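You operate a simulated robot arm through the tools that you are given. There is no shell and no other tool. Be economical: measure what you need, move in short steps, check, and stop when the job is done.

The job below is to be done with a simulated two-armed robot. You get a single attempt, and the scene is never put back.

TASK
Load plate 27 into pocket 2 of the turntable and plate 75 into pocket 1.
Fine: tabs outward; end with pocket 1 at the arrow; the third plate stays where it is.

The check looks at the end state, three seconds after you hand in, the way a careful person would. Anything else that was tipped, shoved, dropped, spilled or broken makes it a failure.

THE ROBOT
Two 7-joint arms with two-finger grippers on one trunk, on a base that drives. Base frame: it is fixed to the floor where the robot stands at the start and does not move with it; the origin is under the middle of the robot, x ahead of it, y to its left, z up. Readings come in cm, degrees, newtons and seconds.
The left shoulder is at the start at [7.8, 15.1, 98.8], the right one opposite. With the tool pointing down near the work surface each hand reaches from about 22 to 78 cm from the robot's upright axis, wherever it stands, measured 20 degrees to its own side. Places, roughly: dark turntable [50, 10, 90]. Payload 2.54 kg a hand.
Tool frame (each hand has its own): the origin (TCP) lies between the finger pads and is the grasp point; the fingertips stand 3 cm ahead of it; z points along the fingers, y is the line along which they close. The gripper opens to 11.6 cm. The gripper's body begins 9.5 cm behind the TCP.
Orientation is told as [roll, pitch, yaw] about the base's x, y, z axes, in that order, counted from this pose: with the fingers straight down and closing along the base's y, the tool's x points along the base's -x, its y along +y and its z along -z.

THE INTERFACE
- The arms move only by the tool jog_arm. It takes "left_targets", "right_targets" or both (then of equal length, played together; a hand with none holds still); each is text: rows parted by semicolons, each of 7 numbers parted by spaces: the shift along the base's x, y, z in units of 50 mm (1.0 is 50 mm), then the turn, a rotation vector about the base's x, y, z in units of 4 degrees (1.0 is 4 degrees), then the gripper command, from -1 (shut) to 1 (fully open), values between in proportion. In form: dx dy dz wx wy wz hand; .... A call has 1 to 10 rows; each row shifts and turns the commanded pose from where the row before left it. A call with a number of a shift or a turn outside -1 to 1 is refused whole. Each row takes 0.2 s and may step no farther than 5 cm and 8.6 degrees from the row before; otherwise, or with a gripper value out of range, the whole call is refused. Where a pose cannot be reached the arm comes as near as it can. A force on the tool above 40 N (or 10 N above the force at the start of the call, whichever is more), or a blocked arm, ends the call early, and 0.2 s more pass. The fingers move at their own pace (about 7.2 cm/s each) and stop on an object; they squeeze with about 25 N. The grip force told is the motor's: it shows also when the fingers shut on nothing. Time passes only in rows, and 0.2 s behind the last, so rows that do not move let the fingers close. It gives the time, the measured TCP pose, the force on the tool (base axes), the opening and the grip force at its end, in the units of the frame above (readings bear some noise), with the torque about the TCP (base axes, N m) and any sound that the robot's microphone picked up, and new pictures: "views" is both (left out), scene, wrist or none (wrist: the cameras of the hands that moved).
- Cameras (640 x 400 px; columns grow to the right, rows downward): "scene" is now at [15.54, 3.83, 116.08]; the picture's right is [0.35, -0.94, 0.00], its down [-0.00, -0.00, -1.00] and it looks along [0.94, 0.35, -0.00] (base axes); focal length 214 px, centre (320, 200). "left" rides on the left gripper at [6.9, 1.5, -12.2] in its tool frame; the picture's right is [-0.22, 0.98, 0.00], its down [-0.83, -0.18, -0.53] and it looks along [-0.52, -0.12, 0.85] (tool axes); focal length 251 px, centre (320, 200). "right" rides on the right gripper at [6.9, -1.5, -12.2] in its tool frame; the picture's right is [0.21, 0.98, 0.00], its down [-0.83, 0.18, -0.53] and it looks along [-0.52, 0.11, 0.85] (tool axes); focal length 251 px, centre (320, 200). There is no depth. A picture from a camera that has moved, and an enlarged one, comes with that camera's place and axes in the base frame and with its lens. The place of the scene camera against the robot may be out by one fixed shift of up to 1.2 cm in any direction.
- move_column(by): slides the trunk up (or, below 0, down) by that many cm; the arms and the scene camera ride with it, the base frame stays. It gives what a move gives, with no picture.
- roll_base(legs): drives the robot by 1 to 6 legs, each [ahead, left, turn to the left] in cm, cm and degrees, along the robot's own axes; the way and the turn of a leg run together, so that a leg with both is an arc; at most 150 cm and 180 degrees a leg. The arms and the cameras ride along, it lands a little off, and it stops where it bumps. It gives what a move gives, and a new picture of the scene camera.
- head_to(pan, tilt): turns the head with the scene camera to pan (to the left, within 80 degrees either way) and tilt (down, from -29 to 69), counted from straight ahead of the robot. It gives what a move gives, and a new picture of the scene camera.
- inspect(camera, box): a new picture of the part [left, top, right, bottom] of that camera's present view, enlarged. It takes no simulated time.
- hand_in(): hands the job in; it is judged then, once.

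Work in short steps. Places have to be worked out from the pictures, the camera data and where the tool is seen: move nearer, look again, correct. Check each grasp and each placing, and mend what went wrong. You have 120 turns and 260 pictures in all, those below and enlarged ones among them. Open the grippers and draw the arms clear of the work before you hand the job in, unless the task says otherwise; then end with one line.

The tools are called after "Emit:" as name(argument=value, ...) on one line, values as JSON. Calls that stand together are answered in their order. jog_arm: Moves the arms, as the interface text tells. Its arguments: {"type":"object","properties":{"left_targets":{"type":"string"},"right_targets":{"type":"string"},"views":{"type":"string","enum":["both","scene","wrist","none"]}},"required":[]} The other tools are called the same way: move_column (by) slides the trunk up or down; roll_base (legs) drives the base; head_to (pan, tilt) turns the head that bears the scene camera; inspect (camera, box) takes an enlarged picture of a part of a camera's view; hand_in () hands the job in.

At the start:

```text
time: 0.0
left_eef_pos: [37.06, 30.69, 116.4]
left_ee_rot: [-0.1, 0.0, 0.0]
left_wrist_force: [1.2, 0.4, -0.2]
left_moment: [0.0, 0.01, -0.01]
left_width: 11.59
left_gripper_force: 0.1
right_eef_pos: [33.1, -3.9, 122.86]
right_ee_rot: [0.0, -0.1, 0.0]
right_wrist_force: [-0.1, -0.2, 0.2]
right_moment: [0.01, -0.02, 0.0]
right_width: 11.61
right_gripper_force: 0.1
trunk travel left (down, up): [-22.5, 6.4]
robot x, y, heading: [-0.31, 0.34, 0.0]
head pan, tilt: [20.7, 0.1]
```

scene: 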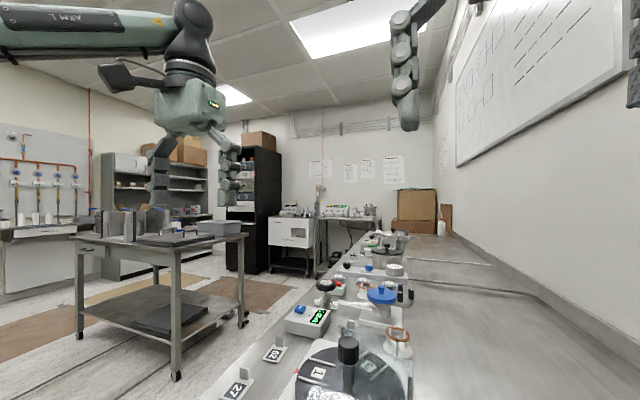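
right: 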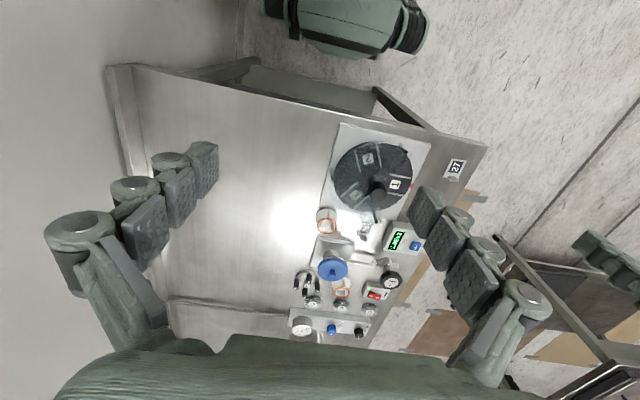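
left: 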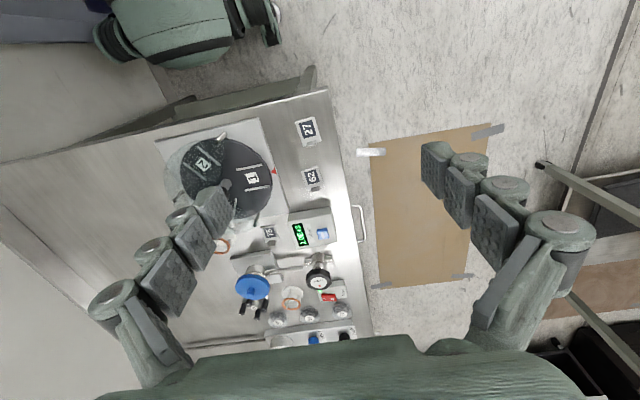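

The turntable shows a disc with pockets 1 and 2, a red arrow on the plate, and plates 27, 62 and perhaps 75 on the bench. I tilt the head down and enlarge the left view to see it properly.

Emit:
head_to(pan=10, tilt=45)

Emit:
inspect(camera="left", box=[150, 100, 350, 225])

Emit:
inspect(camera="left", box=[210, 200, 370, 300])

Emit:
inspect(camera="right", box=[310, 110, 490, 222])

```text
time: 1.1
left_eef_pos: [37.03, 30.72, 116.33]
left_ee_rot: [0.0, 0.0, 0.1]
left_wrist_force: [-0.4, 0.4, -0.2]
left_moment: [-0.02, -0.02, -0.03]
left_width: 11.63
left_gripper_force: 0.0
right_eef_pos: [33.18, -3.94, 122.84]
right_ee_rot: [0.0, 0.1, 0.0]
right_wrist_force: [-0.6, -0.3, -0.2]
right_moment: [-0.03, 0.03, 0.0]
right_width: 11.57
right_gripper_force: 0.1
trunk travel left (down, up): [-22.5, 6.4]
robot x, y, heading: [0.04, 0.07, 0.1]
head pan, tilt: [10.0, 45.0]
camera scene: at [15.13, 2.06, 109.0], right [0.17, -0.98, 0.0], down [-0.7, -0.12, -0.71], along [0.7, 0.12, -0.71], focal length 214 px, centre (320, 200)
```

scene: 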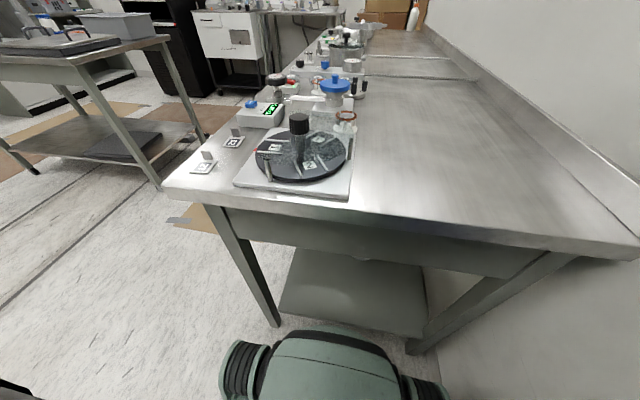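

```text
3.20 times, centred on (250, 162) of left
camera zoom: at [30.07, 32.29, 128.57], right [0.21, 0.98, 0.0], down [0.83, -0.18, 0.53], along [0.52, -0.11, -0.85], focal length 805 px, centre (544, 320)
```

zoom: 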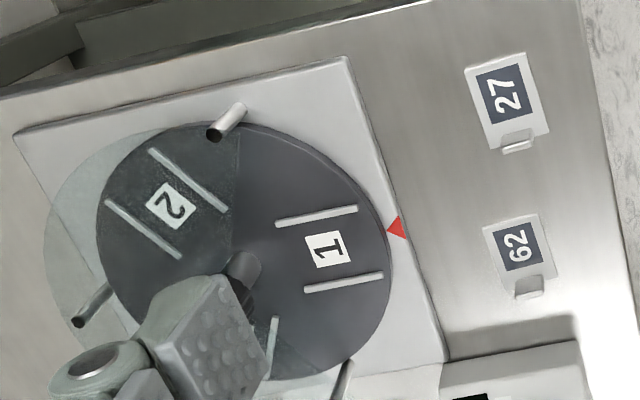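

```text
4.00 times, centred on (290, 250) of left
camera zoom: at [30.07, 32.29, 128.57], right [0.21, 0.98, 0.0], down [0.83, -0.18, 0.53], along [0.52, -0.11, -0.85], focal length 1006 px, centre (440, 0)
```

zoom: 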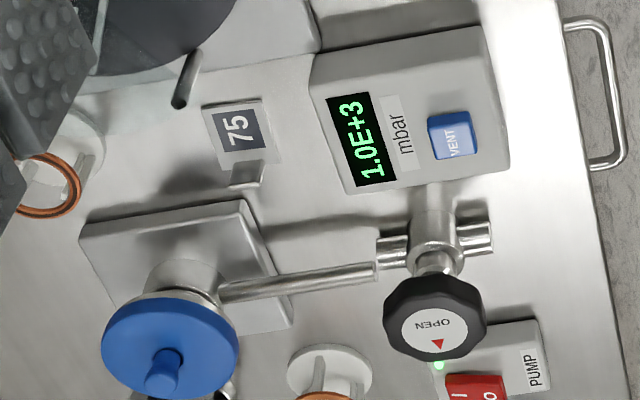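

```text
3.56 times, centred on (400, 166) of right
camera zoom: at [26.14, -5.39, 135.08], right [-0.21, 0.98, 0.0], down [0.83, 0.18, 0.53], along [0.52, 0.11, -0.85], focal length 894 px, centre (36, 321)
```

zoom: 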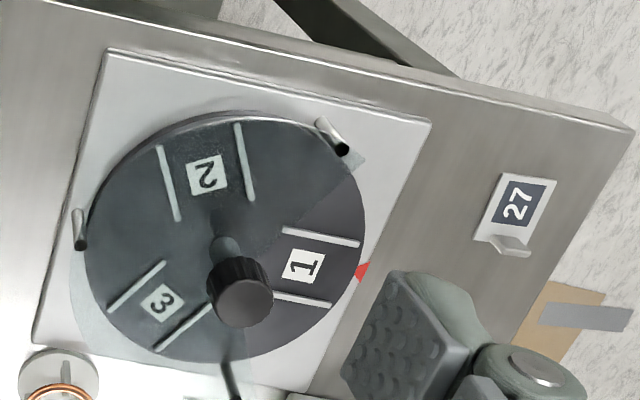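

Emit:
inspect(camera="scene", box=[180, 95, 372, 215])

Emit:
inspect(camera="scene", box=[235, 100, 365, 200])

```text
3.33 times, centred on (276, 155) of scene
camera zoom: at [15.13, 2.06, 109.0], right [0.17, -0.98, 0.0], down [-0.7, -0.12, -0.71], along [0.7, 0.12, -0.71], focal length 715 px, centre (467, 350)
```

zoom: 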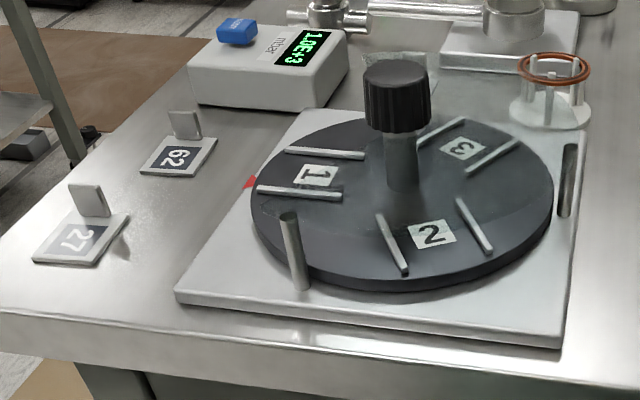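

```text
4.00 times, centred on (300, 150) of scene
camera zoom: at [15.13, 2.06, 109.0], right [0.17, -0.98, 0.0], down [-0.7, -0.12, -0.71], along [0.7, 0.12, -0.71], focal length 858 px, centre (400, 400)
```

zoom: 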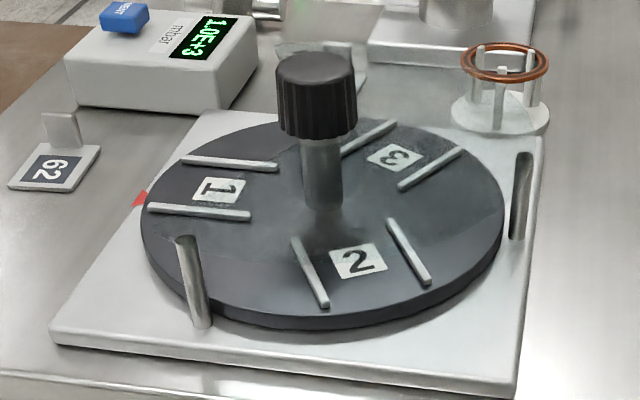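

The bench top is at about z 85, the tiles' tops at about 85.5 and the disc at about 87.3. The disc centre is near (48, 10.7), with a clear cover at about z 90.4 that leaves a sector open at the arrow (+y). Plate 27 is at about (42.5, 27.7) with its tab on the +x end. I turn the left hand to yaw -90 and bring it over plate 27 for a close look.

Emit:
jog_arm(left_targets="0.14 -0.05 -0.2 0 0 -1 0; 0.14 -0.05 -0.2 0 0 -1 0; 0.14 -0.05 -0.2 0 0 -1 0; 0.14 -0.05 -0.2 0 0 -1 0; 0.14 -0.05 -0.2 0 0 -1 0; 0.14 -0.05 -0.2 0 0 -1 0; 0.14 -0.05 -0.2 0 0 -1 0; 0.14 -0.05 -0.2 0 0 -1 0; 0.14 -0.05 -0.2 0 0 -1 0; 0.14 -0.05 -0.2 0 0 -1 0", views="none")

Emit:
jog_arm(left_targets="0 0 0 0 0 -1 -0.5; 0 0 0 0 0 -1 -0.5; 0 0 0 0 0 -1 -0.5; 0 0 0 0 0 -1 -0.5; 0 0 0 0 0 -1 -0.5; 0 0 0 0 0 -1 -0.5; 0 0 0 0 0 -1 -0.5; 0 0 0 0 0 -1 -0.5; 0 0 0 0 0 -1 -0.5; 0 0 0 0 0 -1 -0.5", views="none")

Emit:
jog_arm(left_targets="0 0 0 0 0 -1 -0.5; 0 0 0 0 0 -0.7 -0.5; 0 0 0 0 0 0 -0.5", views="both")

```text
time: 3.3
left_eef_pos: [44.01, 28.16, 106.21]
left_ee_rot: [0.0, -0.1, -40.0]
left_wrist_force: [-0.1, -1.1, 0.6]
left_moment: [-0.02, 0.01, 0.02]
left_width: 5.83
left_gripper_force: 0.0
right_eef_pos: [33.15, -3.83, 122.87]
right_ee_rot: [0.0, 0.0, 0.0]
right_wrist_force: [-0.1, 0.5, -1.0]
right_moment: [-0.01, 0.02, -0.03]
right_width: 11.6
right_gripper_force: 0.0
trunk travel left (down, up): [-22.5, 6.4]
robot x, y, heading: [-0.16, 0.05, -0.2]
head pan, tilt: [10.0, 45.0]
```

```text
time: 5.5
left_eef_pos: [34.03, 15.01, 101.78]
left_ee_rot: [0.0, 0.0, -79.8]
left_wrist_force: [0.0, -0.5, 0.6]
left_moment: [0.04, -0.01, 0.05]
left_width: 2.92
left_gripper_force: 0.0
left hand out of reach, approached as far as the arm can: row 1, 2, 3, 4, 5, 6, 7, 8, 9, 10
right_eef_pos: [33.05, -3.93, 122.82]
right_ee_rot: [0.0, 0.0, -0.1]
right_wrist_force: [0.2, 0.0, 0.5]
right_moment: [-0.01, 0.0, 0.0]
right_width: 11.6
right_gripper_force: 0.1
trunk travel left (down, up): [-22.5, 6.4]
robot x, y, heading: [-0.12, 0.11, 0.0]
head pan, tilt: [10.0, 45.0]
```

```text
time: 6.3
left_eef_pos: [31.55, 13.22, 102.54]
left_ee_rot: [0.0, 0.0, -86.6]
left_wrist_force: [-0.3, -0.9, 0.5]
left_moment: [0.01, 0.03, 0.0]
left_width: 2.89
left_gripper_force: 0.1
left hand out of reach, approached as far as the arm can: row 1, 2
right_eef_pos: [33.12, -3.93, 122.84]
right_ee_rot: [0.0, 0.0, -0.1]
right_wrist_force: [0.9, -0.1, -0.2]
right_moment: [0.01, -0.01, 0.02]
right_width: 11.59
right_gripper_force: 0.0
trunk travel left (down, up): [-22.5, 6.4]
robot x, y, heading: [0.11, -0.0, -0.0]
head pan, tilt: [10.0, 45.0]
camera scene: at [15.13, 2.07, 108.99], right [0.17, -0.98, 0.0], down [-0.7, -0.12, -0.71], along [0.7, 0.12, -0.71], focal length 214 px, centre (320, 200)
camera left: at [32.62, 20.28, 114.68], right [0.99, -0.16, 0.0], down [-0.13, -0.84, 0.53], along [-0.08, -0.53, -0.85], focal length 251 px, centre (320, 200)
```

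scene: 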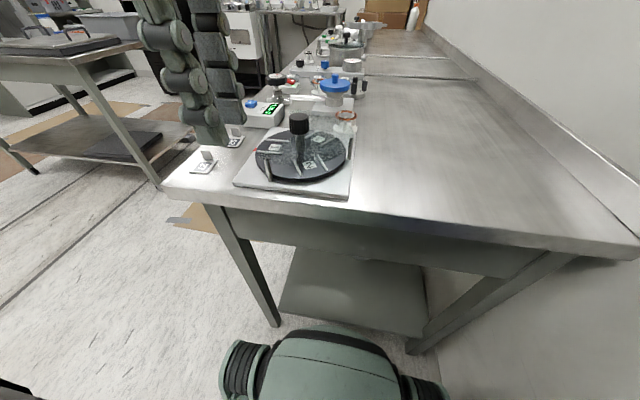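
left: 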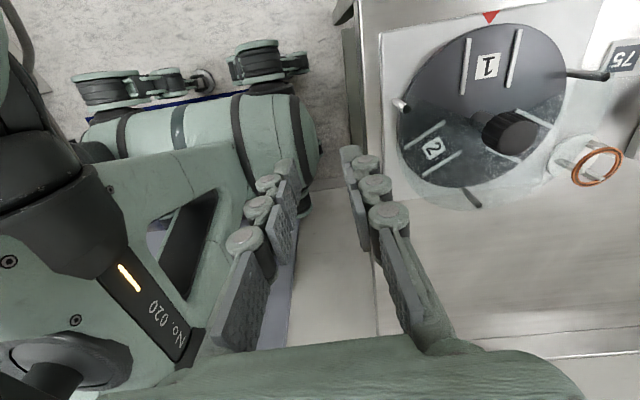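

The left arm can't hold yaw -90 there, and it should be much better for the right arm (mirrored). I wind the left hand back and park it high and to the left.

Emit:
jog_arm(left_targets="0 0.1 0.2 0 0 1 0; 0 0.1 0.2 0 0 1 0; 0 0.1 0.2 0 0 1 0; 0 0.1 0.2 0 0 1 0; 0 0.1 0.2 0 0 1 0; 0 0.1 0.2 0 0 1 0; 0 0.1 0.2 0 0 1 0; 0 0.1 0.2 0 0 1 0; 0 0.1 0.2 0 0 1 0; 0 0.1 0.2 0 0 1 0", right_targets="0.2 0.2 -0.1 0 0 -1 -0.3; 0.2 0.2 -0.1 0 0 -1 -0.3; 0.2 0.2 -0.1 0 0 -1 -0.3; 0.2 0.2 -0.1 0 0 -1 -0.3; 0.2 0.2 -0.1 0 0 -1 -0.3; 0.2 0.2 -0.1 0 0 -1 -0.3; 0.2 0.2 -0.1 0 0 -1 -0.3; 0.2 0.2 -0.1 0 0 -1 -0.3; 0 0 -0.1 0 0 -1 -0.3; 0 0 -0.1 0 0 -1 -0.3", views="none")

```text
time: 8.5
left_eef_pos: [31.68, 18.4, 112.5]
left_ee_rot: [0.0, -0.1, -46.7]
left_wrist_force: [-0.5, 0.1, -0.2]
left_moment: [-0.02, 0.01, 0.03]
left_width: 5.81
left_gripper_force: 0.0
right_eef_pos: [41.15, 4.09, 117.89]
right_ee_rot: [0.1, -0.1, -40.1]
right_wrist_force: [-0.9, 0.5, 0.5]
right_moment: [0.01, 0.03, -0.01]
right_width: 4.04
right_gripper_force: 0.0
trunk travel left (down, up): [-22.5, 6.4]
robot x, y, heading: [-0.29, -0.02, 0.3]
head pan, tilt: [10.0, 45.0]
```

Emit:
jog_arm(left_targets="0 0.45 0.1 0 0 1 0; 0 0.45 0.1 0 0 1 0; 0 0.45 0.1 0 0 1 0; 0 0.45 0.1 0 0 1 0; 0 0.45 0.1 0 0 1 0; 0 0.45 0.1 0 0 1 0; 0 0.45 0.1 0 0 1 0; 0 0.45 0.1 0 0 1 0; 0 0.45 0.1 0 0 1 0; 0 0.45 0.1 0 0 1 0", right_targets="0 0 0 0 0 -1 -0.3; 0 0 0 0 0 -1 -0.3; 0 0 0 0 0 -1 -0.3; 0 0 0 0 0 -1 -0.3; 0 0 0 0 0 -1 -0.3; 0 0 0 0 0 -1 -0.3; 0 0 0 0 0 -1 -0.3; 0 0 0 0 0 -1 -0.3; 0 0 0 0 0 -1 -0.3; 0 0 0 0 0 -1 -0.3", views="both")

```text
time: 10.7
left_eef_pos: [32.01, 39.59, 116.18]
left_ee_rot: [0.0, -0.2, -6.5]
left_wrist_force: [0.2, -0.3, 0.5]
left_moment: [0.01, 0.03, -0.01]
left_width: 5.8
left_gripper_force: 0.1
left hand out of reach, approached as far as the arm can: row 8, 9, 10
right_eef_pos: [41.11, 4.22, 117.72]
right_ee_rot: [-0.1, 0.1, -80.1]
right_wrist_force: [-0.5, 0.9, 0.1]
right_moment: [0.02, -0.01, 0.01]
right_width: 4.08
right_gripper_force: 0.0
trunk travel left (down, up): [-22.5, 6.4]
robot x, y, heading: [0.04, -0.23, 0.0]
head pan, tilt: [10.0, 45.0]
camera scene: at [15.12, 2.08, 108.99], right [0.17, -0.98, 0.0], down [-0.7, -0.12, -0.71], along [0.7, 0.12, -0.71], focal length 214 px, centre (320, 200)
camera right: at [38.38, 10.73, 130.02], right [0.93, 0.38, 0.0], down [0.32, -0.78, 0.53], along [0.2, -0.49, -0.85], focal length 251 px, centre (320, 200)
camera left: at [25.22, 41.84, 128.38], right [0.32, 0.95, 0.0], down [0.8, -0.27, 0.54], along [0.51, -0.17, -0.84], focal length 251 px, centre (320, 200)
```

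scene: 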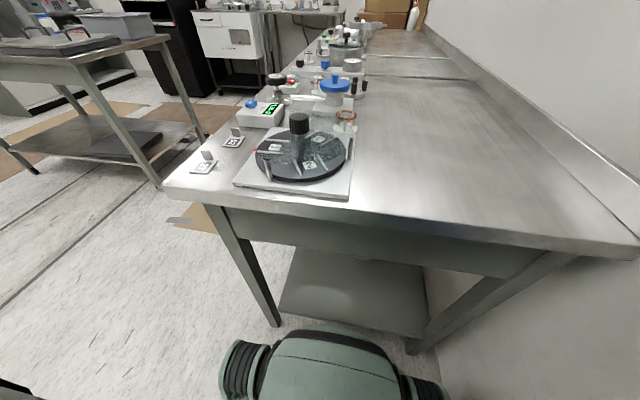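
right: 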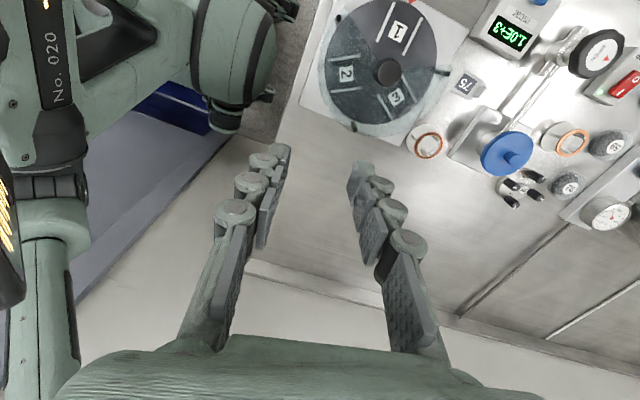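
left: 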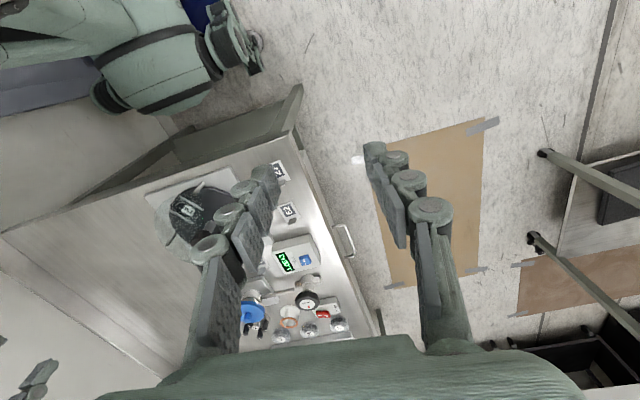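

The right arm takes yaw -80 well. Plan: left hand turns the knob (yaw +80 → -40), right hand carries plates. I wind the left hand to +80 near the knob at height while the right hand backs off to the right.

Emit:
jog_arm(left_targets="0.2 -0.3 0 0 0 1 0; 0.2 -0.3 0 0 0 1 0; 0.2 -0.3 0 0 0 1 0; 0.2 -0.3 0 0 0 1 0; 0.2 -0.3 0 0 0 1 0; 0.2 -0.3 0 0 0 1 0; 0.2 -0.3 0 0 0 1 0; 0.2 -0.3 0 0 0 1 0; 0.2 -0.3 0 0 0 1 0; 0.2 -0.3 0 0 0 1 0", right_targets="-0.1 -0.4 0 0 0 -0.2 -0.3; -0.1 -0.4 0 0 0 -0.2 -0.3; -0.1 -0.4 0 0 0 -0.2 -0.3; -0.1 -0.4 0 0 0 -0.2 -0.3; -0.1 -0.4 0 0 0 -0.2 -0.3; -0.1 -0.4 0 0 0 -0.2 -0.3; -0.1 -0.4 0 0 0 -0.2 -0.3; -0.1 -0.4 0 0 0 -0.2 -0.3; -0.1 -0.4 0 0 0 -0.2 -0.3; -0.1 -0.4 0 0 0 -0.2 -0.3", views="none")

Emit:
jog_arm(left_targets="0.1 -0.2 0 0 0 1 0; 0.1 -0.2 0 0 0 1 0; 0.1 -0.2 0 0 0 1 0; 0.1 -0.2 0 0 0 1 0; 0.1 -0.2 0 0 0 1 0; 0.1 -0.2 0 0 0 1 0; 0.1 -0.2 0 0 0 1 0; 0.1 -0.2 0 0 0 1 0; 0.1 -0.2 0 0 0 1 0; 0.1 -0.2 0 0 0 1 0", views="both")

```text
time: 13.1
left_eef_pos: [40.62, 30.6, 115.52]
left_ee_rot: [-0.9, 1.1, 37.8]
left_wrist_force: [1.7, 1.7, -0.9]
left_moment: [-0.19, 0.05, -0.01]
left_width: 5.79
left_gripper_force: 0.1
right_eef_pos: [38.45, -8.44, 117.07]
right_ee_rot: [-2.2, -3.2, -82.4]
right_wrist_force: [-0.1, -1.0, 0.3]
right_moment: [0.04, 0.03, 0.01]
right_width: 4.05
right_gripper_force: 0.0
trunk travel left (down, up): [-22.5, 6.4]
robot x, y, heading: [-0.14, 0.96, 4.6]
head pan, tilt: [10.0, 45.0]
stopped in row 10 (left hand): the arm was blocked; the commanded pose is now the measured one
```

```text
time: 15.5
left_eef_pos: [44.21, 21.42, 114.65]
left_ee_rot: [-0.4, 1.1, 78.0]
left_wrist_force: [0.2, 1.1, -0.2]
left_moment: [-0.15, 0.05, 0.01]
left_width: 5.79
left_gripper_force: 0.0
left hand out of reach, approached as far as the arm can: row 8, 9, 10
right_eef_pos: [38.18, -8.53, 116.96]
right_ee_rot: [-2.2, -3.9, -81.6]
right_wrist_force: [0.1, -0.5, 0.3]
right_moment: [0.05, 0.03, 0.01]
right_width: 4.08
right_gripper_force: 0.0
trunk travel left (down, up): [-22.5, 6.4]
robot x, y, heading: [0.04, 0.74, 4.7]
head pan, tilt: [10.0, 45.0]
stopped in row 10 (left hand): the arm was blocked; the commanded pose is now the measured one
camera scene: at [15.37, 5.66, 108.95], right [0.25, -0.97, 0.02], down [-0.69, -0.19, -0.7], along [0.68, 0.17, -0.71], focal length 214 px, centre (320, 200)
camera left: at [41.21, 15.34, 126.95], right [-0.91, 0.41, -0.01], down [0.35, 0.78, 0.52], along [0.22, 0.47, -0.86], focal length 251 px, centre (320, 200)
```

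scene: 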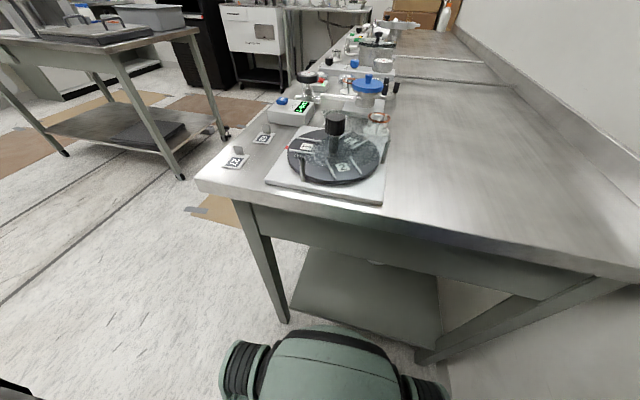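
left: 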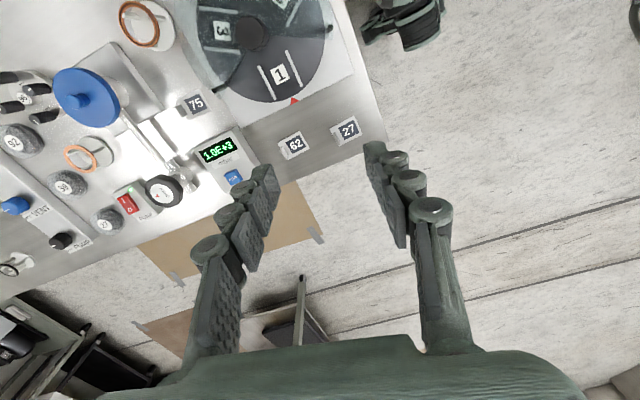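

The left arm got blocked and the robot yawed about 4.7°, so the two forearms are probably leaning on each other. I move the right arm farther right and check whether this relaxes.

Emit:
jog_arm(right_targets="0 -0.4 0 0 0 0.5 -0.3; 0 -0.4 0 0 0 0.5 -0.3; 0 -0.4 0 0 0 0.5 -0.3; 0 -0.4 0 0 0 0.5 -0.3; 0 -0.4 0 0 0 0.5 -0.3; 0 -0.4 0 0 0 0.5 -0.3; 0 -0.4 0 0 0 0.5 -0.3; 0 -0.4 0 0 0 0.5 -0.3", views="none")

Emit:
head_to(pan=0, tilt=15)

```text
time: 17.5
left_eef_pos: [42.08, 27.96, 113.83]
left_ee_rot: [0.0, 1.9, 85.2]
left_wrist_force: [-0.5, 1.1, -1.1]
left_moment: [-0.2, 0.05, -0.03]
left_width: 5.83
left_gripper_force: 0.1
right_eef_pos: [43.39, -13.16, 114.61]
right_ee_rot: [-6.6, -10.8, -56.3]
right_wrist_force: [0.8, -0.5, 0.8]
right_moment: [0.03, 0.03, -0.06]
right_width: 4.07
right_gripper_force: 0.1
right hand out of reach, approached as far as the arm can: row 5, 6, 7, 8
trunk travel left (down, up): [-22.5, 6.4]
robot x, y, heading: [0.65, 0.76, 11.7]
head pan, tilt: [10.0, 45.0]
stopped in row 8 (right hand): the arm was blocked; the commanded pose is now the measured one
```

```text
time: 18.5
left_eef_pos: [42.03, 27.98, 113.63]
left_ee_rot: [0.2, 2.0, 84.9]
left_wrist_force: [0.4, 0.0, 0.0]
left_moment: [0.02, 0.02, 0.02]
left_width: 5.81
left_gripper_force: 0.1
right_eef_pos: [43.36, -13.34, 114.57]
right_ee_rot: [-7.0, -10.5, -56.7]
right_wrist_force: [-0.4, 0.3, 0.6]
right_moment: [-0.03, 0.01, -0.03]
right_width: 4.06
right_gripper_force: 0.0
trunk travel left (down, up): [-22.5, 6.4]
robot x, y, heading: [0.13, 1.02, 11.8]
head pan, tilt: [0.0, 15.0]
camera scene: at [17.04, 7.72, 113.22], right [0.2, -0.98, 0.03], down [-0.26, -0.09, -0.96], along [0.94, 0.18, -0.28], focal length 214 px, centre (320, 200)
```

scene: 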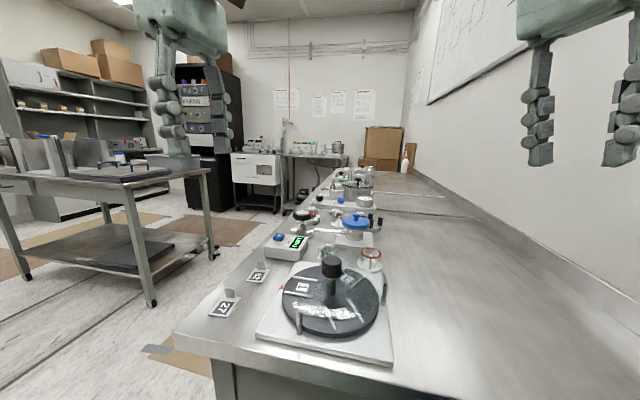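

The right elbow is evidently pushing against the wall on the right, turning the base. I draw the right hand back inward, then will drive the robot left, away from the wall.

Emit:
jog_arm(right_targets="-0.2 0.3 0 0 0 0.5 -0.3; -0.2 0.3 0 0 0 0.5 -0.3; -0.2 0.3 0 0 0 0.5 -0.3; -0.2 0.3 0 0 0 0.5 -0.3; -0.2 0.3 0 0 0 0.5 -0.3; -0.2 0.3 0 0 0 0.5 -0.3; -0.2 0.3 0 0 0 0.5 -0.3; -0.2 0.3 0 0 0 0.5 -0.3", views="none")

```text
time: 20.3
left_eef_pos: [41.47, 24.58, 115.11]
left_ee_rot: [-0.1, 0.0, 84.6]
left_wrist_force: [-0.2, -0.5, 0.2]
left_moment: [0.0, 0.03, 0.01]
left_width: 5.78
left_gripper_force: 0.1
right_eef_pos: [34.35, -5.14, 114.65]
right_ee_rot: [-4.4, -8.1, -41.9]
right_wrist_force: [0.2, -0.5, -0.5]
right_moment: [-0.01, 0.06, 0.02]
right_width: 4.08
right_gripper_force: 0.1
trunk travel left (down, up): [-22.5, 6.4]
robot x, y, heading: [0.01, 0.82, 11.1]
head pan, tilt: [0.0, 15.0]
```

Relaxed, all level. Now drive left about 11 cm and take out the 11° heading.

Emit:
roll_base(legs=[[1, 12, -11]])

```text
time: 22.1
left_eef_pos: [45.14, 28.52, 115.11]
left_ee_rot: [-0.3, -0.1, 73.3]
left_wrist_force: [-0.1, 0.0, 0.1]
left_moment: [-0.05, 0.0, 0.02]
left_width: 5.79
left_gripper_force: 0.0
right_eef_pos: [32.3, 0.57, 114.73]
right_ee_rot: [-4.4, -8.3, -53.0]
right_wrist_force: [-0.5, -0.9, 0.8]
right_moment: [-0.01, 0.01, -0.02]
right_width: 4.06
right_gripper_force: 0.1
trunk travel left (down, up): [-22.5, 6.4]
robot x, y, heading: [-0.17, 12.98, 0.2]
head pan, tilt: [0.0, 15.0]
camera scene: at [16.33, 13.66, 113.67], right [0.0, -1.0, 0.0], down [-0.26, 0.0, -0.97], along [0.97, 0.0, -0.26], focal length 214 px, centre (320, 200)
```

scene: 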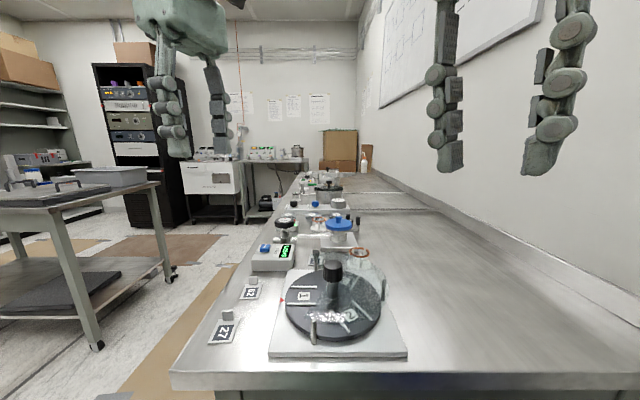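

Now level the right hand and back it off, and bring the left hand above the knob at safe height for a close look.

Emit:
jog_arm(left_targets="0.06 -0.36 -0.1 0 0 0 0; 0.06 -0.36 -0.1 0 0 0 0; 0.06 -0.36 -0.1 0 0 0 0; 0.06 -0.36 -0.1 0 0 0 0; 0.06 -0.36 -0.1 0 0 0 0; 0.06 -0.36 -0.1 0 0 0 0; 0.06 -0.36 -0.1 0 0 0 0; 0.06 -0.36 -0.1 0 0 0 0; 0.06 -0.36 -0.1 0 0 0 0; 0.06 -0.36 -0.1 0 0 0 0", right_targets="-0.1 -0.15 0.1 0.8 0.13 0 -0.3; -0.1 -0.15 0.1 0.8 0.13 0 -0.3; -0.1 -0.15 0.1 0.7 0.1 0 -0.3; -0.1 -0.15 0.1 0 0 0 -0.3; -0.1 -0.15 0.1 0 0 0 -0.3; -0.1 -0.15 0.1 0 0 0 -0.3; 0 0 0 0 0 0 -0.3; 0 0 0 0 0 0 -0.3; 0 0 0 0 0 0 -0.3; 0 0 0 0 0 0 -0.3", views="both")

```text
time: 24.3
left_eef_pos: [43.14, 22.82, 106.52]
left_ee_rot: [-0.2, 0.0, 73.3]
left_wrist_force: [-0.3, -0.1, -0.1]
left_moment: [0.02, 0.0, 0.02]
left_width: 5.82
left_gripper_force: 0.0
left hand out of reach, approached as far as the arm can: row 1, 2, 3, 4, 5, 6, 7, 8, 9, 10
right_eef_pos: [29.4, -3.89, 117.74]
right_ee_rot: [0.0, -0.1, -53.3]
right_wrist_force: [0.3, -0.7, -0.2]
right_moment: [-0.02, 0.02, 0.0]
right_width: 4.06
right_gripper_force: 0.0
trunk travel left (down, up): [-22.5, 6.4]
robot x, y, heading: [-0.23, 12.83, 0.1]
head pan, tilt: [0.0, 15.0]
camera scene: at [16.34, 13.64, 113.67], right [0.0, -1.0, 0.0], down [-0.26, 0.0, -0.97], along [0.97, 0.0, -0.26], focal length 214 px, centre (320, 200)
camera right: at [23.89, 0.81, 129.88], right [0.66, 0.76, 0.0], down [0.64, -0.55, 0.53], along [0.4, -0.35, -0.85], focal length 251 px, centre (320, 200)
camera left: at [39.63, 16.78, 118.61], right [-0.87, 0.48, 0.0], down [0.41, 0.74, 0.53], along [0.26, 0.47, -0.84], focal length 251 px, centre (320, 200)
```

scene: 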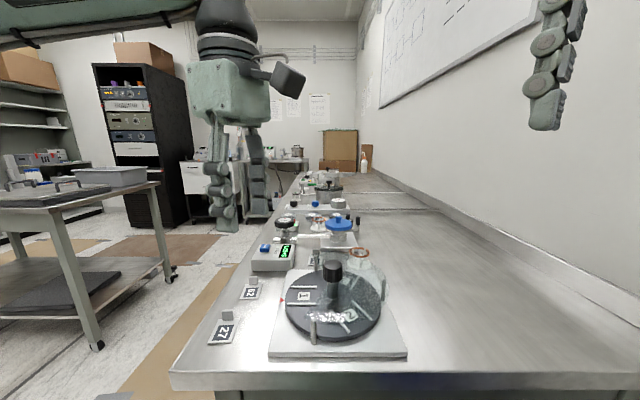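
right: 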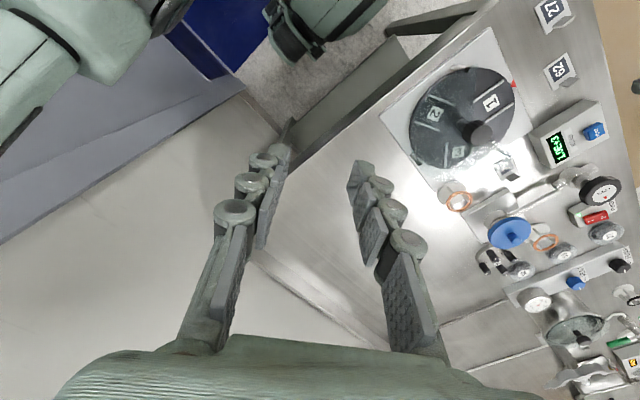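
left: 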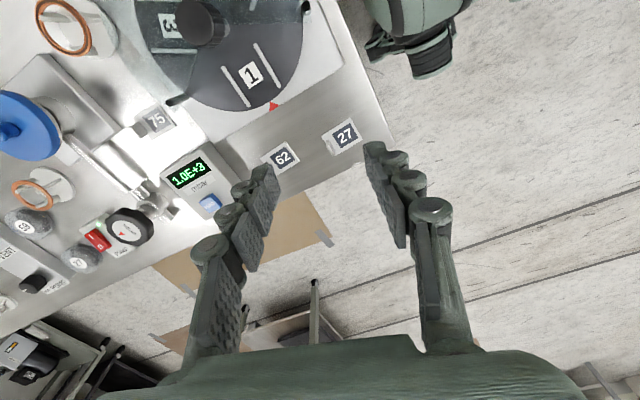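

The left wrist's yaw range is about −65…+80 around the shoulder-to-hand direction, so standing off the bench's left corner, heading −45°, gives the left arm everything needed (yaw −90…0 at the plates and knob). I raise the left hand and drive there.

Emit:
jog_arm(left_targets="-0.1 0 0.5 0 0 -1 -0.5; -0.1 0 0.5 0 0 -1 -0.5; -0.1 0 0.5 0 0 -1 -0.5; 0 0 0.3 0 0 -1 -0.5; 0 0 0 0 0 -1 -0.5; 0 0 0 0 0 -1 -0.5; 0 0 0 0 0 -1 -0.5; 0 0 0 0 0 -1 -0.5; 0 0 0 0 0 -1 -0.5; 0 0 0 0 0 -1 -0.5", views="none")

Emit:
roll_base(legs=[[0, 38, 0], [0, 0, -45]])

Emit:
head_to(pan=0, tilt=40)

```text
time: 26.5
left_eef_pos: [40.75, 25.09, 114.71]
left_ee_rot: [-0.3, 0.0, 33.3]
left_wrist_force: [0.7, -0.2, -0.2]
left_moment: [-0.01, 0.03, -0.05]
left_width: 2.89
left_gripper_force: 0.0
left hand out of reach, approached as far as the arm can: row 1, 2, 3, 4
right_eef_pos: [29.43, -3.9, 117.71]
right_ee_rot: [0.0, 0.0, -53.4]
right_wrist_force: [-0.4, -0.1, -0.2]
right_moment: [0.06, -0.01, 0.07]
right_width: 4.08
right_gripper_force: 0.0
trunk travel left (down, up): [-22.5, 6.4]
robot x, y, heading: [-0.54, 12.88, 0.2]
head pan, tilt: [0.0, 15.0]
```

```text
time: 32.8
left_eef_pos: [37.74, 31.7, 114.75]
left_ee_rot: [-0.4, 0.0, -10.2]
left_wrist_force: [0.0, -0.2, -0.1]
left_moment: [-0.01, 0.01, 0.03]
left_width: 2.91
left_gripper_force: 0.1
right_eef_pos: [9.51, 18.45, 117.63]
right_ee_rot: [0.0, 0.0, -96.9]
right_wrist_force: [0.2, 0.1, 0.4]
right_moment: [-0.02, 0.0, 0.02]
right_width: 4.06
right_gripper_force: 0.0
trunk travel left (down, up): [-22.5, 6.4]
robot x, y, heading: [-0.21, 50.97, -43.8]
head pan, tilt: [0.0, 15.0]
camera scene: at [11.78, 40.51, 113.68], right [-0.69, -0.72, 0.0], down [-0.19, 0.18, -0.97], along [0.7, -0.67, -0.26], focal length 214 px, centre (320, 200)
```

scene: 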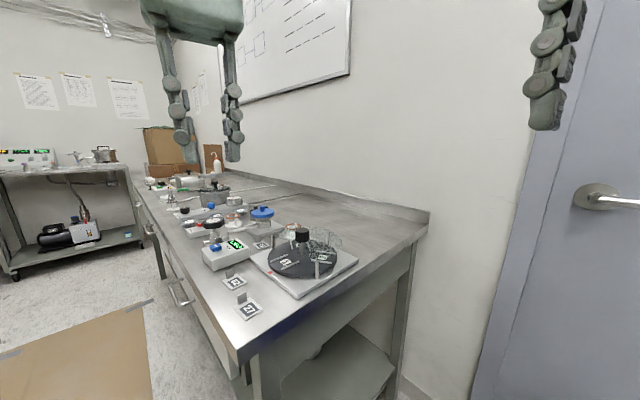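

```text
time: 33.7
left_eef_pos: [37.76, 31.47, 114.65]
left_ee_rot: [-0.3, 0.0, -10.3]
left_wrist_force: [0.6, -0.1, 0.1]
left_moment: [-0.03, 0.03, -0.01]
left_width: 2.89
left_gripper_force: 0.0
right_eef_pos: [9.37, 18.53, 117.65]
right_ee_rot: [0.1, 0.0, -96.8]
right_wrist_force: [-0.4, 0.4, -1.0]
right_moment: [-0.01, 0.0, -0.04]
right_width: 4.08
right_gripper_force: 0.0
trunk travel left (down, up): [-22.5, 6.4]
robot x, y, heading: [-0.16, 51.24, -43.6]
head pan, tilt: [0.0, 40.0]
camera scene: at [11.18, 41.1, 109.73], right [-0.69, -0.72, 0.0], down [-0.47, 0.44, -0.77], along [0.56, -0.53, -0.64], focal length 214 px, centre (320, 200)
```

scene: 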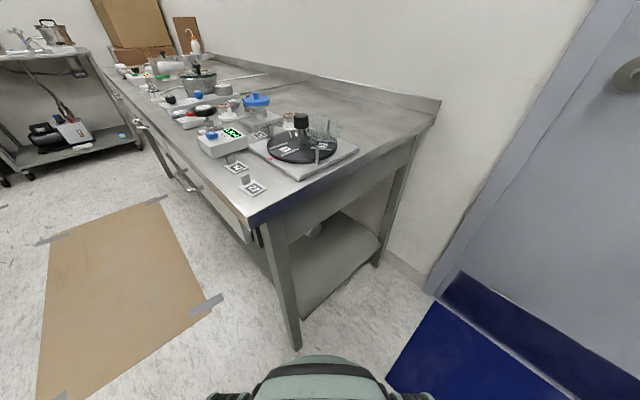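

Good stance. Now I bring the left hand over the knob at z ~104 with yaw +20 and look.

Emit:
jog_arm(left_targets="0.2 -0.42 -0.15 0 0 0.75 0; 0.2 -0.42 -0.15 0 0 0.75 0; 0.2 -0.42 -0.15 0 0 0.75 0; 0.2 -0.42 -0.15 0 0 0.75 0; 0.2 -0.42 -0.15 0 0 0.75 0; 0.2 -0.42 -0.15 0 0 0.75 0; 0.2 -0.42 -0.15 0 0 0.75 0; 0.2 -0.42 -0.15 0 0 0.75 0; 0.2 -0.42 -0.15 0 0 0.75 0; 0.2 -0.38 -0.15 0 0 0.75 0", views="both")

```text
time: 35.9
left_eef_pos: [50.7, 24.29, 103.27]
left_ee_rot: [-0.2, 0.0, 19.9]
left_wrist_force: [0.2, -0.3, 0.2]
left_moment: [-0.03, -0.01, 0.02]
left_width: 5.82
left_gripper_force: 0.1
left hand out of reach, approached as far as the arm can: row 1, 2, 3, 4, 5, 6, 7, 8, 9, 10
right_eef_pos: [9.4, 18.46, 117.68]
right_ee_rot: [0.1, 0.0, -97.0]
right_wrist_force: [0.5, 0.5, 0.7]
right_moment: [-0.03, 0.01, -0.01]
right_width: 4.05
right_gripper_force: 0.1
trunk travel left (down, up): [-22.5, 6.4]
robot x, y, heading: [-0.09, 50.93, -43.5]
head pan, tilt: [0.0, 40.0]
camera scene: at [11.2, 41.11, 109.72], right [-0.69, -0.72, 0.0], down [-0.47, 0.44, -0.77], along [0.56, -0.53, -0.64], focal length 214 px, centre (320, 200)
camera left: at [43.54, 23.41, 115.46], right [-0.13, 0.99, -0.01], down [0.84, 0.11, 0.53], along [0.53, 0.06, -0.85], focal length 251 px, centre (320, 200)
```

scene: 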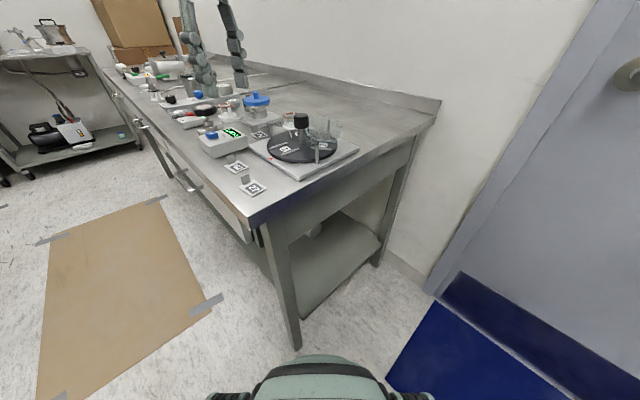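
left: 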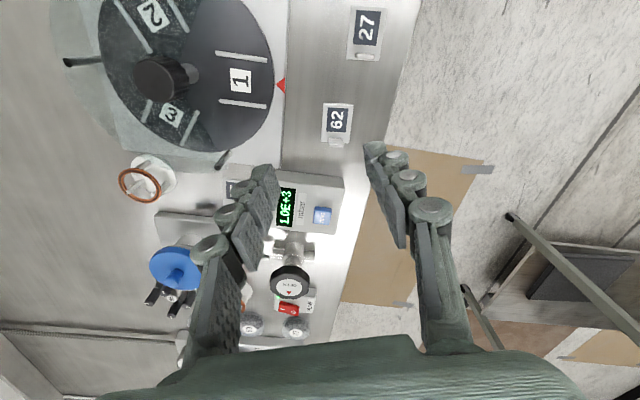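

At this reach the upper yaw limit is about +10, so I'll start the turn from yaw ~-5. I also roll 5 cm nearer for more reach.

Emit:
roll_base(legs=[[5, 0, 0]])

Emit:
jog_arm(left_targets="-0.1 0 0 0 0 -1 0; -0.1 0 0 0 0 -1 0; -0.1 -0.1 0 0 0 -1 0; -0.1 -0.1 0 0 0 -1 0; -0.1 -0.2 0 0 0 -1 0; -0.1 -0.2 0 0 0 -1 0; 0 -0.2 0 0 0 -1 0; 0 -0.2 0 0 0 0 0; 0 -0.2 0 0 0 0 0; 0 -0.2 0 0 0 0 0", views="none")

```text
time: 36.8
left_eef_pos: [54.27, 20.66, 103.27]
left_ee_rot: [-0.3, 0.0, 19.7]
left_wrist_force: [-0.2, -0.5, -0.5]
left_moment: [-0.01, 0.01, 0.0]
left_width: 5.77
left_gripper_force: 0.1
right_eef_pos: [13.11, 14.86, 117.65]
right_ee_rot: [-0.1, 0.0, -96.8]
right_wrist_force: [0.6, -0.8, 0.5]
right_moment: [0.02, 0.02, 0.04]
right_width: 4.06
right_gripper_force: 0.0
trunk travel left (down, up): [-22.5, 6.4]
robot x, y, heading: [3.52, 47.44, -43.5]
head pan, tilt: [0.0, 40.0]
camera scene: at [14.89, 37.55, 109.7], right [-0.69, -0.72, 0.0], down [-0.47, 0.44, -0.77], along [0.55, -0.53, -0.64], focal length 214 px, centre (320, 200)
```

scene: 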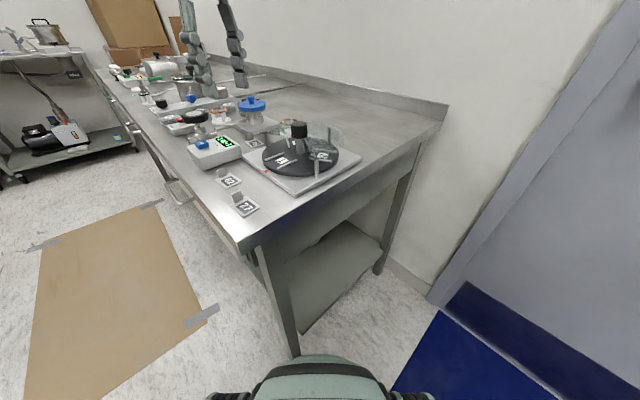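

```text
time: 39.0
left_eef_pos: [52.95, 20.8, 103.31]
left_ee_rot: [-0.3, 0.1, -8.3]
left_wrist_force: [0.1, 0.1, 1.4]
left_moment: [0.01, -0.01, -0.05]
left_width: 5.81
left_gripper_force: 0.0
left hand out of reach, approached as far as the arm can: row 3, 4, 5, 6, 7, 8, 9, 10
right_eef_pos: [13.13, 14.99, 117.65]
right_ee_rot: [0.0, 0.0, -96.9]
right_wrist_force: [0.1, -0.3, -0.7]
right_moment: [0.01, -0.02, 0.01]
right_width: 4.07
right_gripper_force: 0.0
trunk travel left (down, up): [-22.5, 6.4]
robot x, y, heading: [3.48, 47.6, -43.4]
head pan, tilt: [0.0, 40.0]
```

The arm can't come inward of about 15° left of the robot's heading. Turning the robot further right (heading −60) puts all targets 20–35° to the left arm's side; I do that.

Emit:
roll_base(legs=[[0, 0, -17]])

Emit:
jog_arm(left_targets="0 0 0 0 0 0.5 0; 0 0 0 0 0 0.5 0; 0 0 0 0 0 0.5 0; 0 0 0 0 0 0.5 0; 0 0 0 0 0 0.5 0; 0 0 0 0 0 0.5 0", views="both")

```text
time: 40.4
left_eef_pos: [42.99, 7.54, 103.25]
left_ee_rot: [-0.3, 0.0, -25.4]
left_wrist_force: [0.1, 0.6, 0.4]
left_moment: [0.03, 0.02, 0.0]
left_width: 5.79
left_gripper_force: 0.0
right_eef_pos: [3.11, 13.56, 117.69]
right_ee_rot: [0.0, 0.0, -114.0]
right_wrist_force: [0.3, 0.0, -0.1]
right_moment: [-0.01, -0.05, 0.02]
right_width: 4.03
right_gripper_force: 0.1
trunk travel left (down, up): [-22.5, 6.4]
robot x, y, heading: [3.41, 47.54, -60.6]
head pan, tilt: [0.0, 40.0]
camera scene: at [11.25, 34.81, 109.72], right [-0.87, -0.49, 0.0], down [-0.31, 0.56, -0.77], along [0.38, -0.67, -0.64], focal length 214 px, centre (320, 200)
```

scene: 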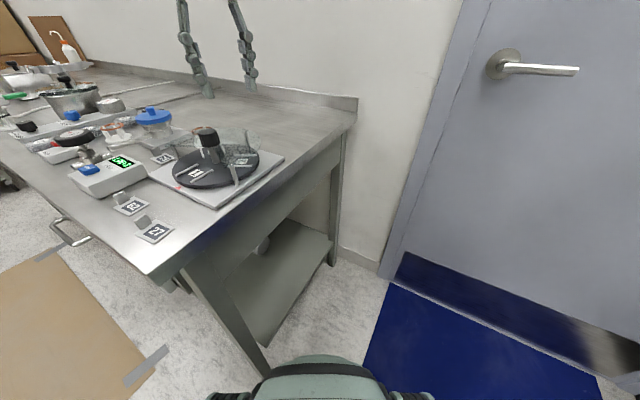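

```text
time: 41.8
left_eef_pos: [43.0, 7.52, 103.37]
left_ee_rot: [-0.3, 0.0, -13.3]
left_wrist_force: [0.8, 0.0, 0.6]
left_moment: [-0.01, -0.02, -0.02]
left_width: 5.82
left_gripper_force: 0.0
right_eef_pos: [3.17, 13.54, 117.63]
right_ee_rot: [0.0, 0.1, -114.0]
right_wrist_force: [0.5, 0.0, 0.0]
right_moment: [-0.02, 0.0, -0.03]
right_width: 4.07
right_gripper_force: 0.2
trunk travel left (down, up): [-22.5, 6.4]
robot x, y, heading: [3.57, 47.32, -60.7]
head pan, tilt: [0.0, 40.0]
camera scene: at [11.26, 34.81, 109.72], right [-0.87, -0.49, 0.0], down [-0.31, 0.56, -0.77], along [0.38, -0.67, -0.64], focal length 214 px, centre (320, 200)
camera left: at [36.53, 10.64, 115.53], right [0.43, 0.9, -0.01], down [0.76, -0.36, 0.53], along [0.48, -0.24, -0.85], focal length 251 px, centre (320, 200)
```

scene: 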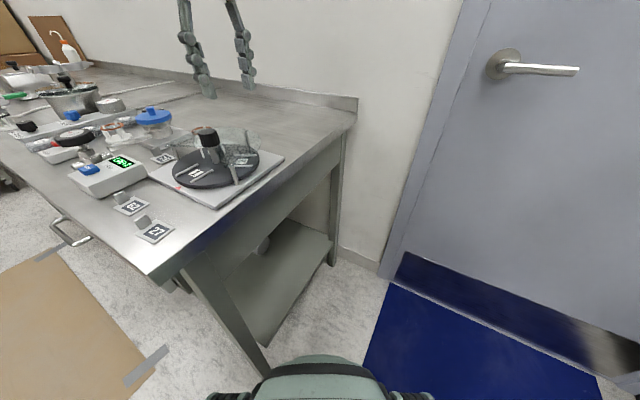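
left: 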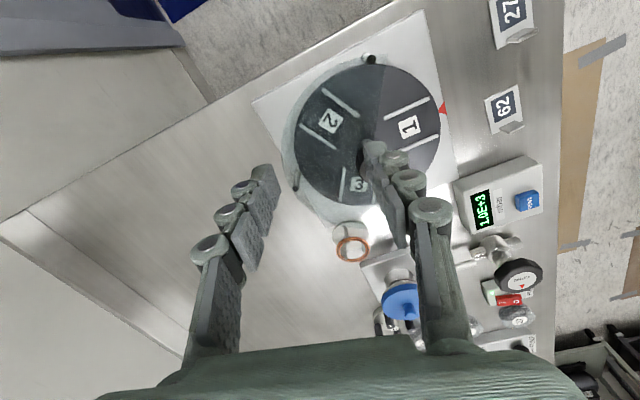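

Readings agree (label 1 recomputes to (47.9, 15.7)). I move the hand above the knob centre with yaw 0, fingertips 4 cm above the knob top, and check.

Emit:
jog_arm(left_targets="0.25 0.16 -0.1 0 0 0.8 0; 0.25 0.16 -0.1 0 0 0.8 0; 0.25 0.16 -0.1 0 0 0.8 0; 0.25 0.16 -0.1 0 0 0.8 0", views="wrist")

Emit:
inspect(camera="scene", box=[120, 70, 312, 190])

Emit:
inspect(camera="left", box=[200, 60, 456, 220])

```text
time: 42.8
left_eef_pos: [47.79, 10.74, 101.12]
left_ee_rot: [-0.4, 0.0, -0.4]
left_wrist_force: [-0.3, -0.3, -0.1]
left_moment: [-0.03, 0.01, 0.02]
left_width: 5.81
left_gripper_force: 0.2
right_eef_pos: [3.18, 13.64, 117.61]
right_ee_rot: [0.0, 0.0, -114.0]
right_wrist_force: [-0.4, 0.0, -0.2]
right_moment: [0.03, -0.01, -0.01]
right_width: 4.07
right_gripper_force: 0.0
trunk travel left (down, up): [-22.5, 6.4]
robot x, y, heading: [3.26, 47.8, -60.8]
head pan, tilt: [0.0, 40.0]
camera left: at [40.8, 12.35, 113.33], right [0.22, 0.97, -0.01], down [0.82, -0.18, 0.53], along [0.52, -0.12, -0.84], focal length 251 px, centre (320, 200)
```

left: 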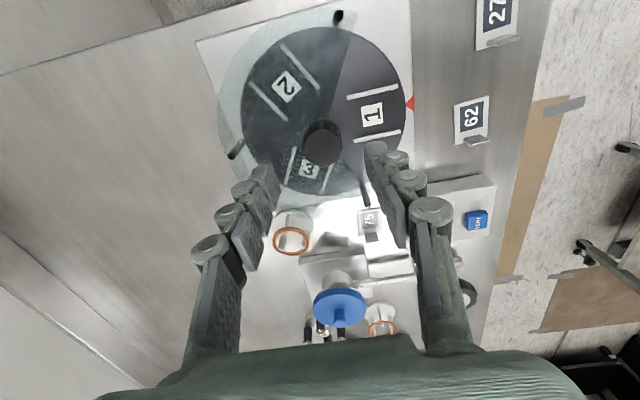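

```text
3.33 times, centred on (216, 130) of scene
camera zoom: at [11.27, 34.83, 109.72], right [-0.87, -0.49, 0.0], down [-0.32, 0.56, -0.77], along [0.38, -0.67, -0.64], focal length 715 px, centre (667, 433)
```

zoom: 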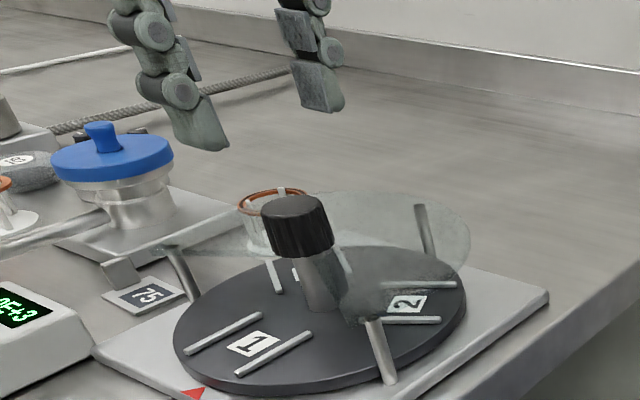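

```text
2.50 times, centred on (328, 140) of left
camera zoom: at [40.8, 12.35, 113.33], right [0.22, 0.97, -0.01], down [0.82, -0.18, 0.53], along [0.52, -0.12, -0.84], focal length 629 px, centre (300, 350)
```

zoom: 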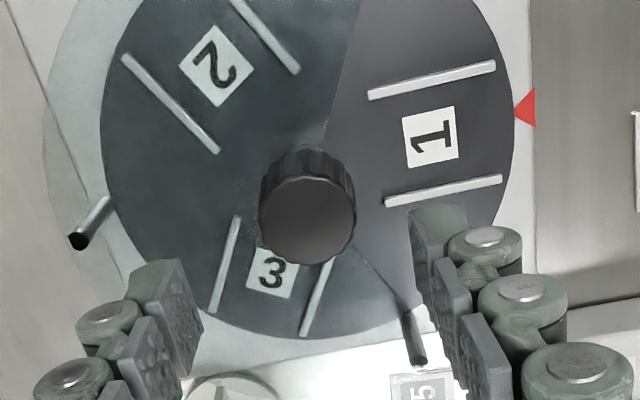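

Knob centre is ≈(48.0, 10.9), spanning z ≈91.8–94.2; cover ≈90.7. I descend to TCP z 94.8 and close on it.

Emit:
jog_arm(left_targets="0.04 0.03 -0.4 0 0 0 0; 0 0 -0.4 0 0 0 0; 0 0 -0.3 0 0 0 0; 0 0 -0.16 0 0 0 0; 0 0 0 0 0 0 -1; 0 0 0 0 0 0 -1; 0 0 0 0 0 0 -1", views="wrist")

Emit:
inspect(camera="scene", box=[120, 70, 312, 190])

```text
time: 44.4
left_eef_pos: [48.04, 10.81, 95.09]
left_ee_rot: [-0.2, 0.0, -0.5]
left_wrist_force: [0.0, -1.4, -0.9]
left_moment: [-0.09, 0.12, -0.01]
left_width: 3.31
left_gripper_force: 44.8
right_eef_pos: [3.18, 13.44, 117.68]
right_ee_rot: [0.0, 0.1, -113.9]
right_wrist_force: [0.0, -0.3, 0.2]
right_moment: [0.02, -0.02, -0.03]
right_width: 4.09
right_gripper_force: 0.1
trunk travel left (down, up): [-22.5, 6.4]
robot x, y, heading: [3.53, 47.54, -60.8]
head pan, tilt: [0.0, 40.0]
camera left: at [41.22, 12.5, 107.17], right [0.22, 0.97, -0.01], down [0.82, -0.19, 0.53], along [0.52, -0.12, -0.85], focal length 251 px, centre (320, 200)
```

left: 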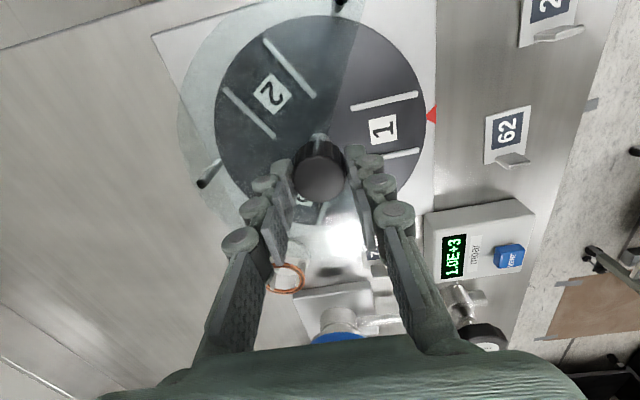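

```text
3.33 times, centred on (216, 130) of scene
camera zoom: at [11.27, 34.8, 109.71], right [-0.87, -0.49, 0.0], down [-0.32, 0.56, -0.77], along [0.38, -0.67, -0.64], focal length 715 px, centre (667, 433)
```

zoom: 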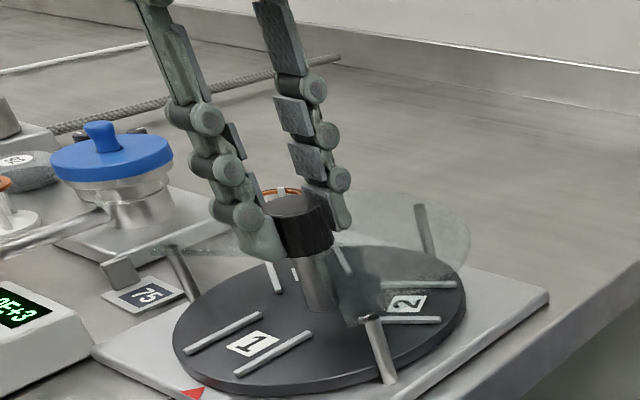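

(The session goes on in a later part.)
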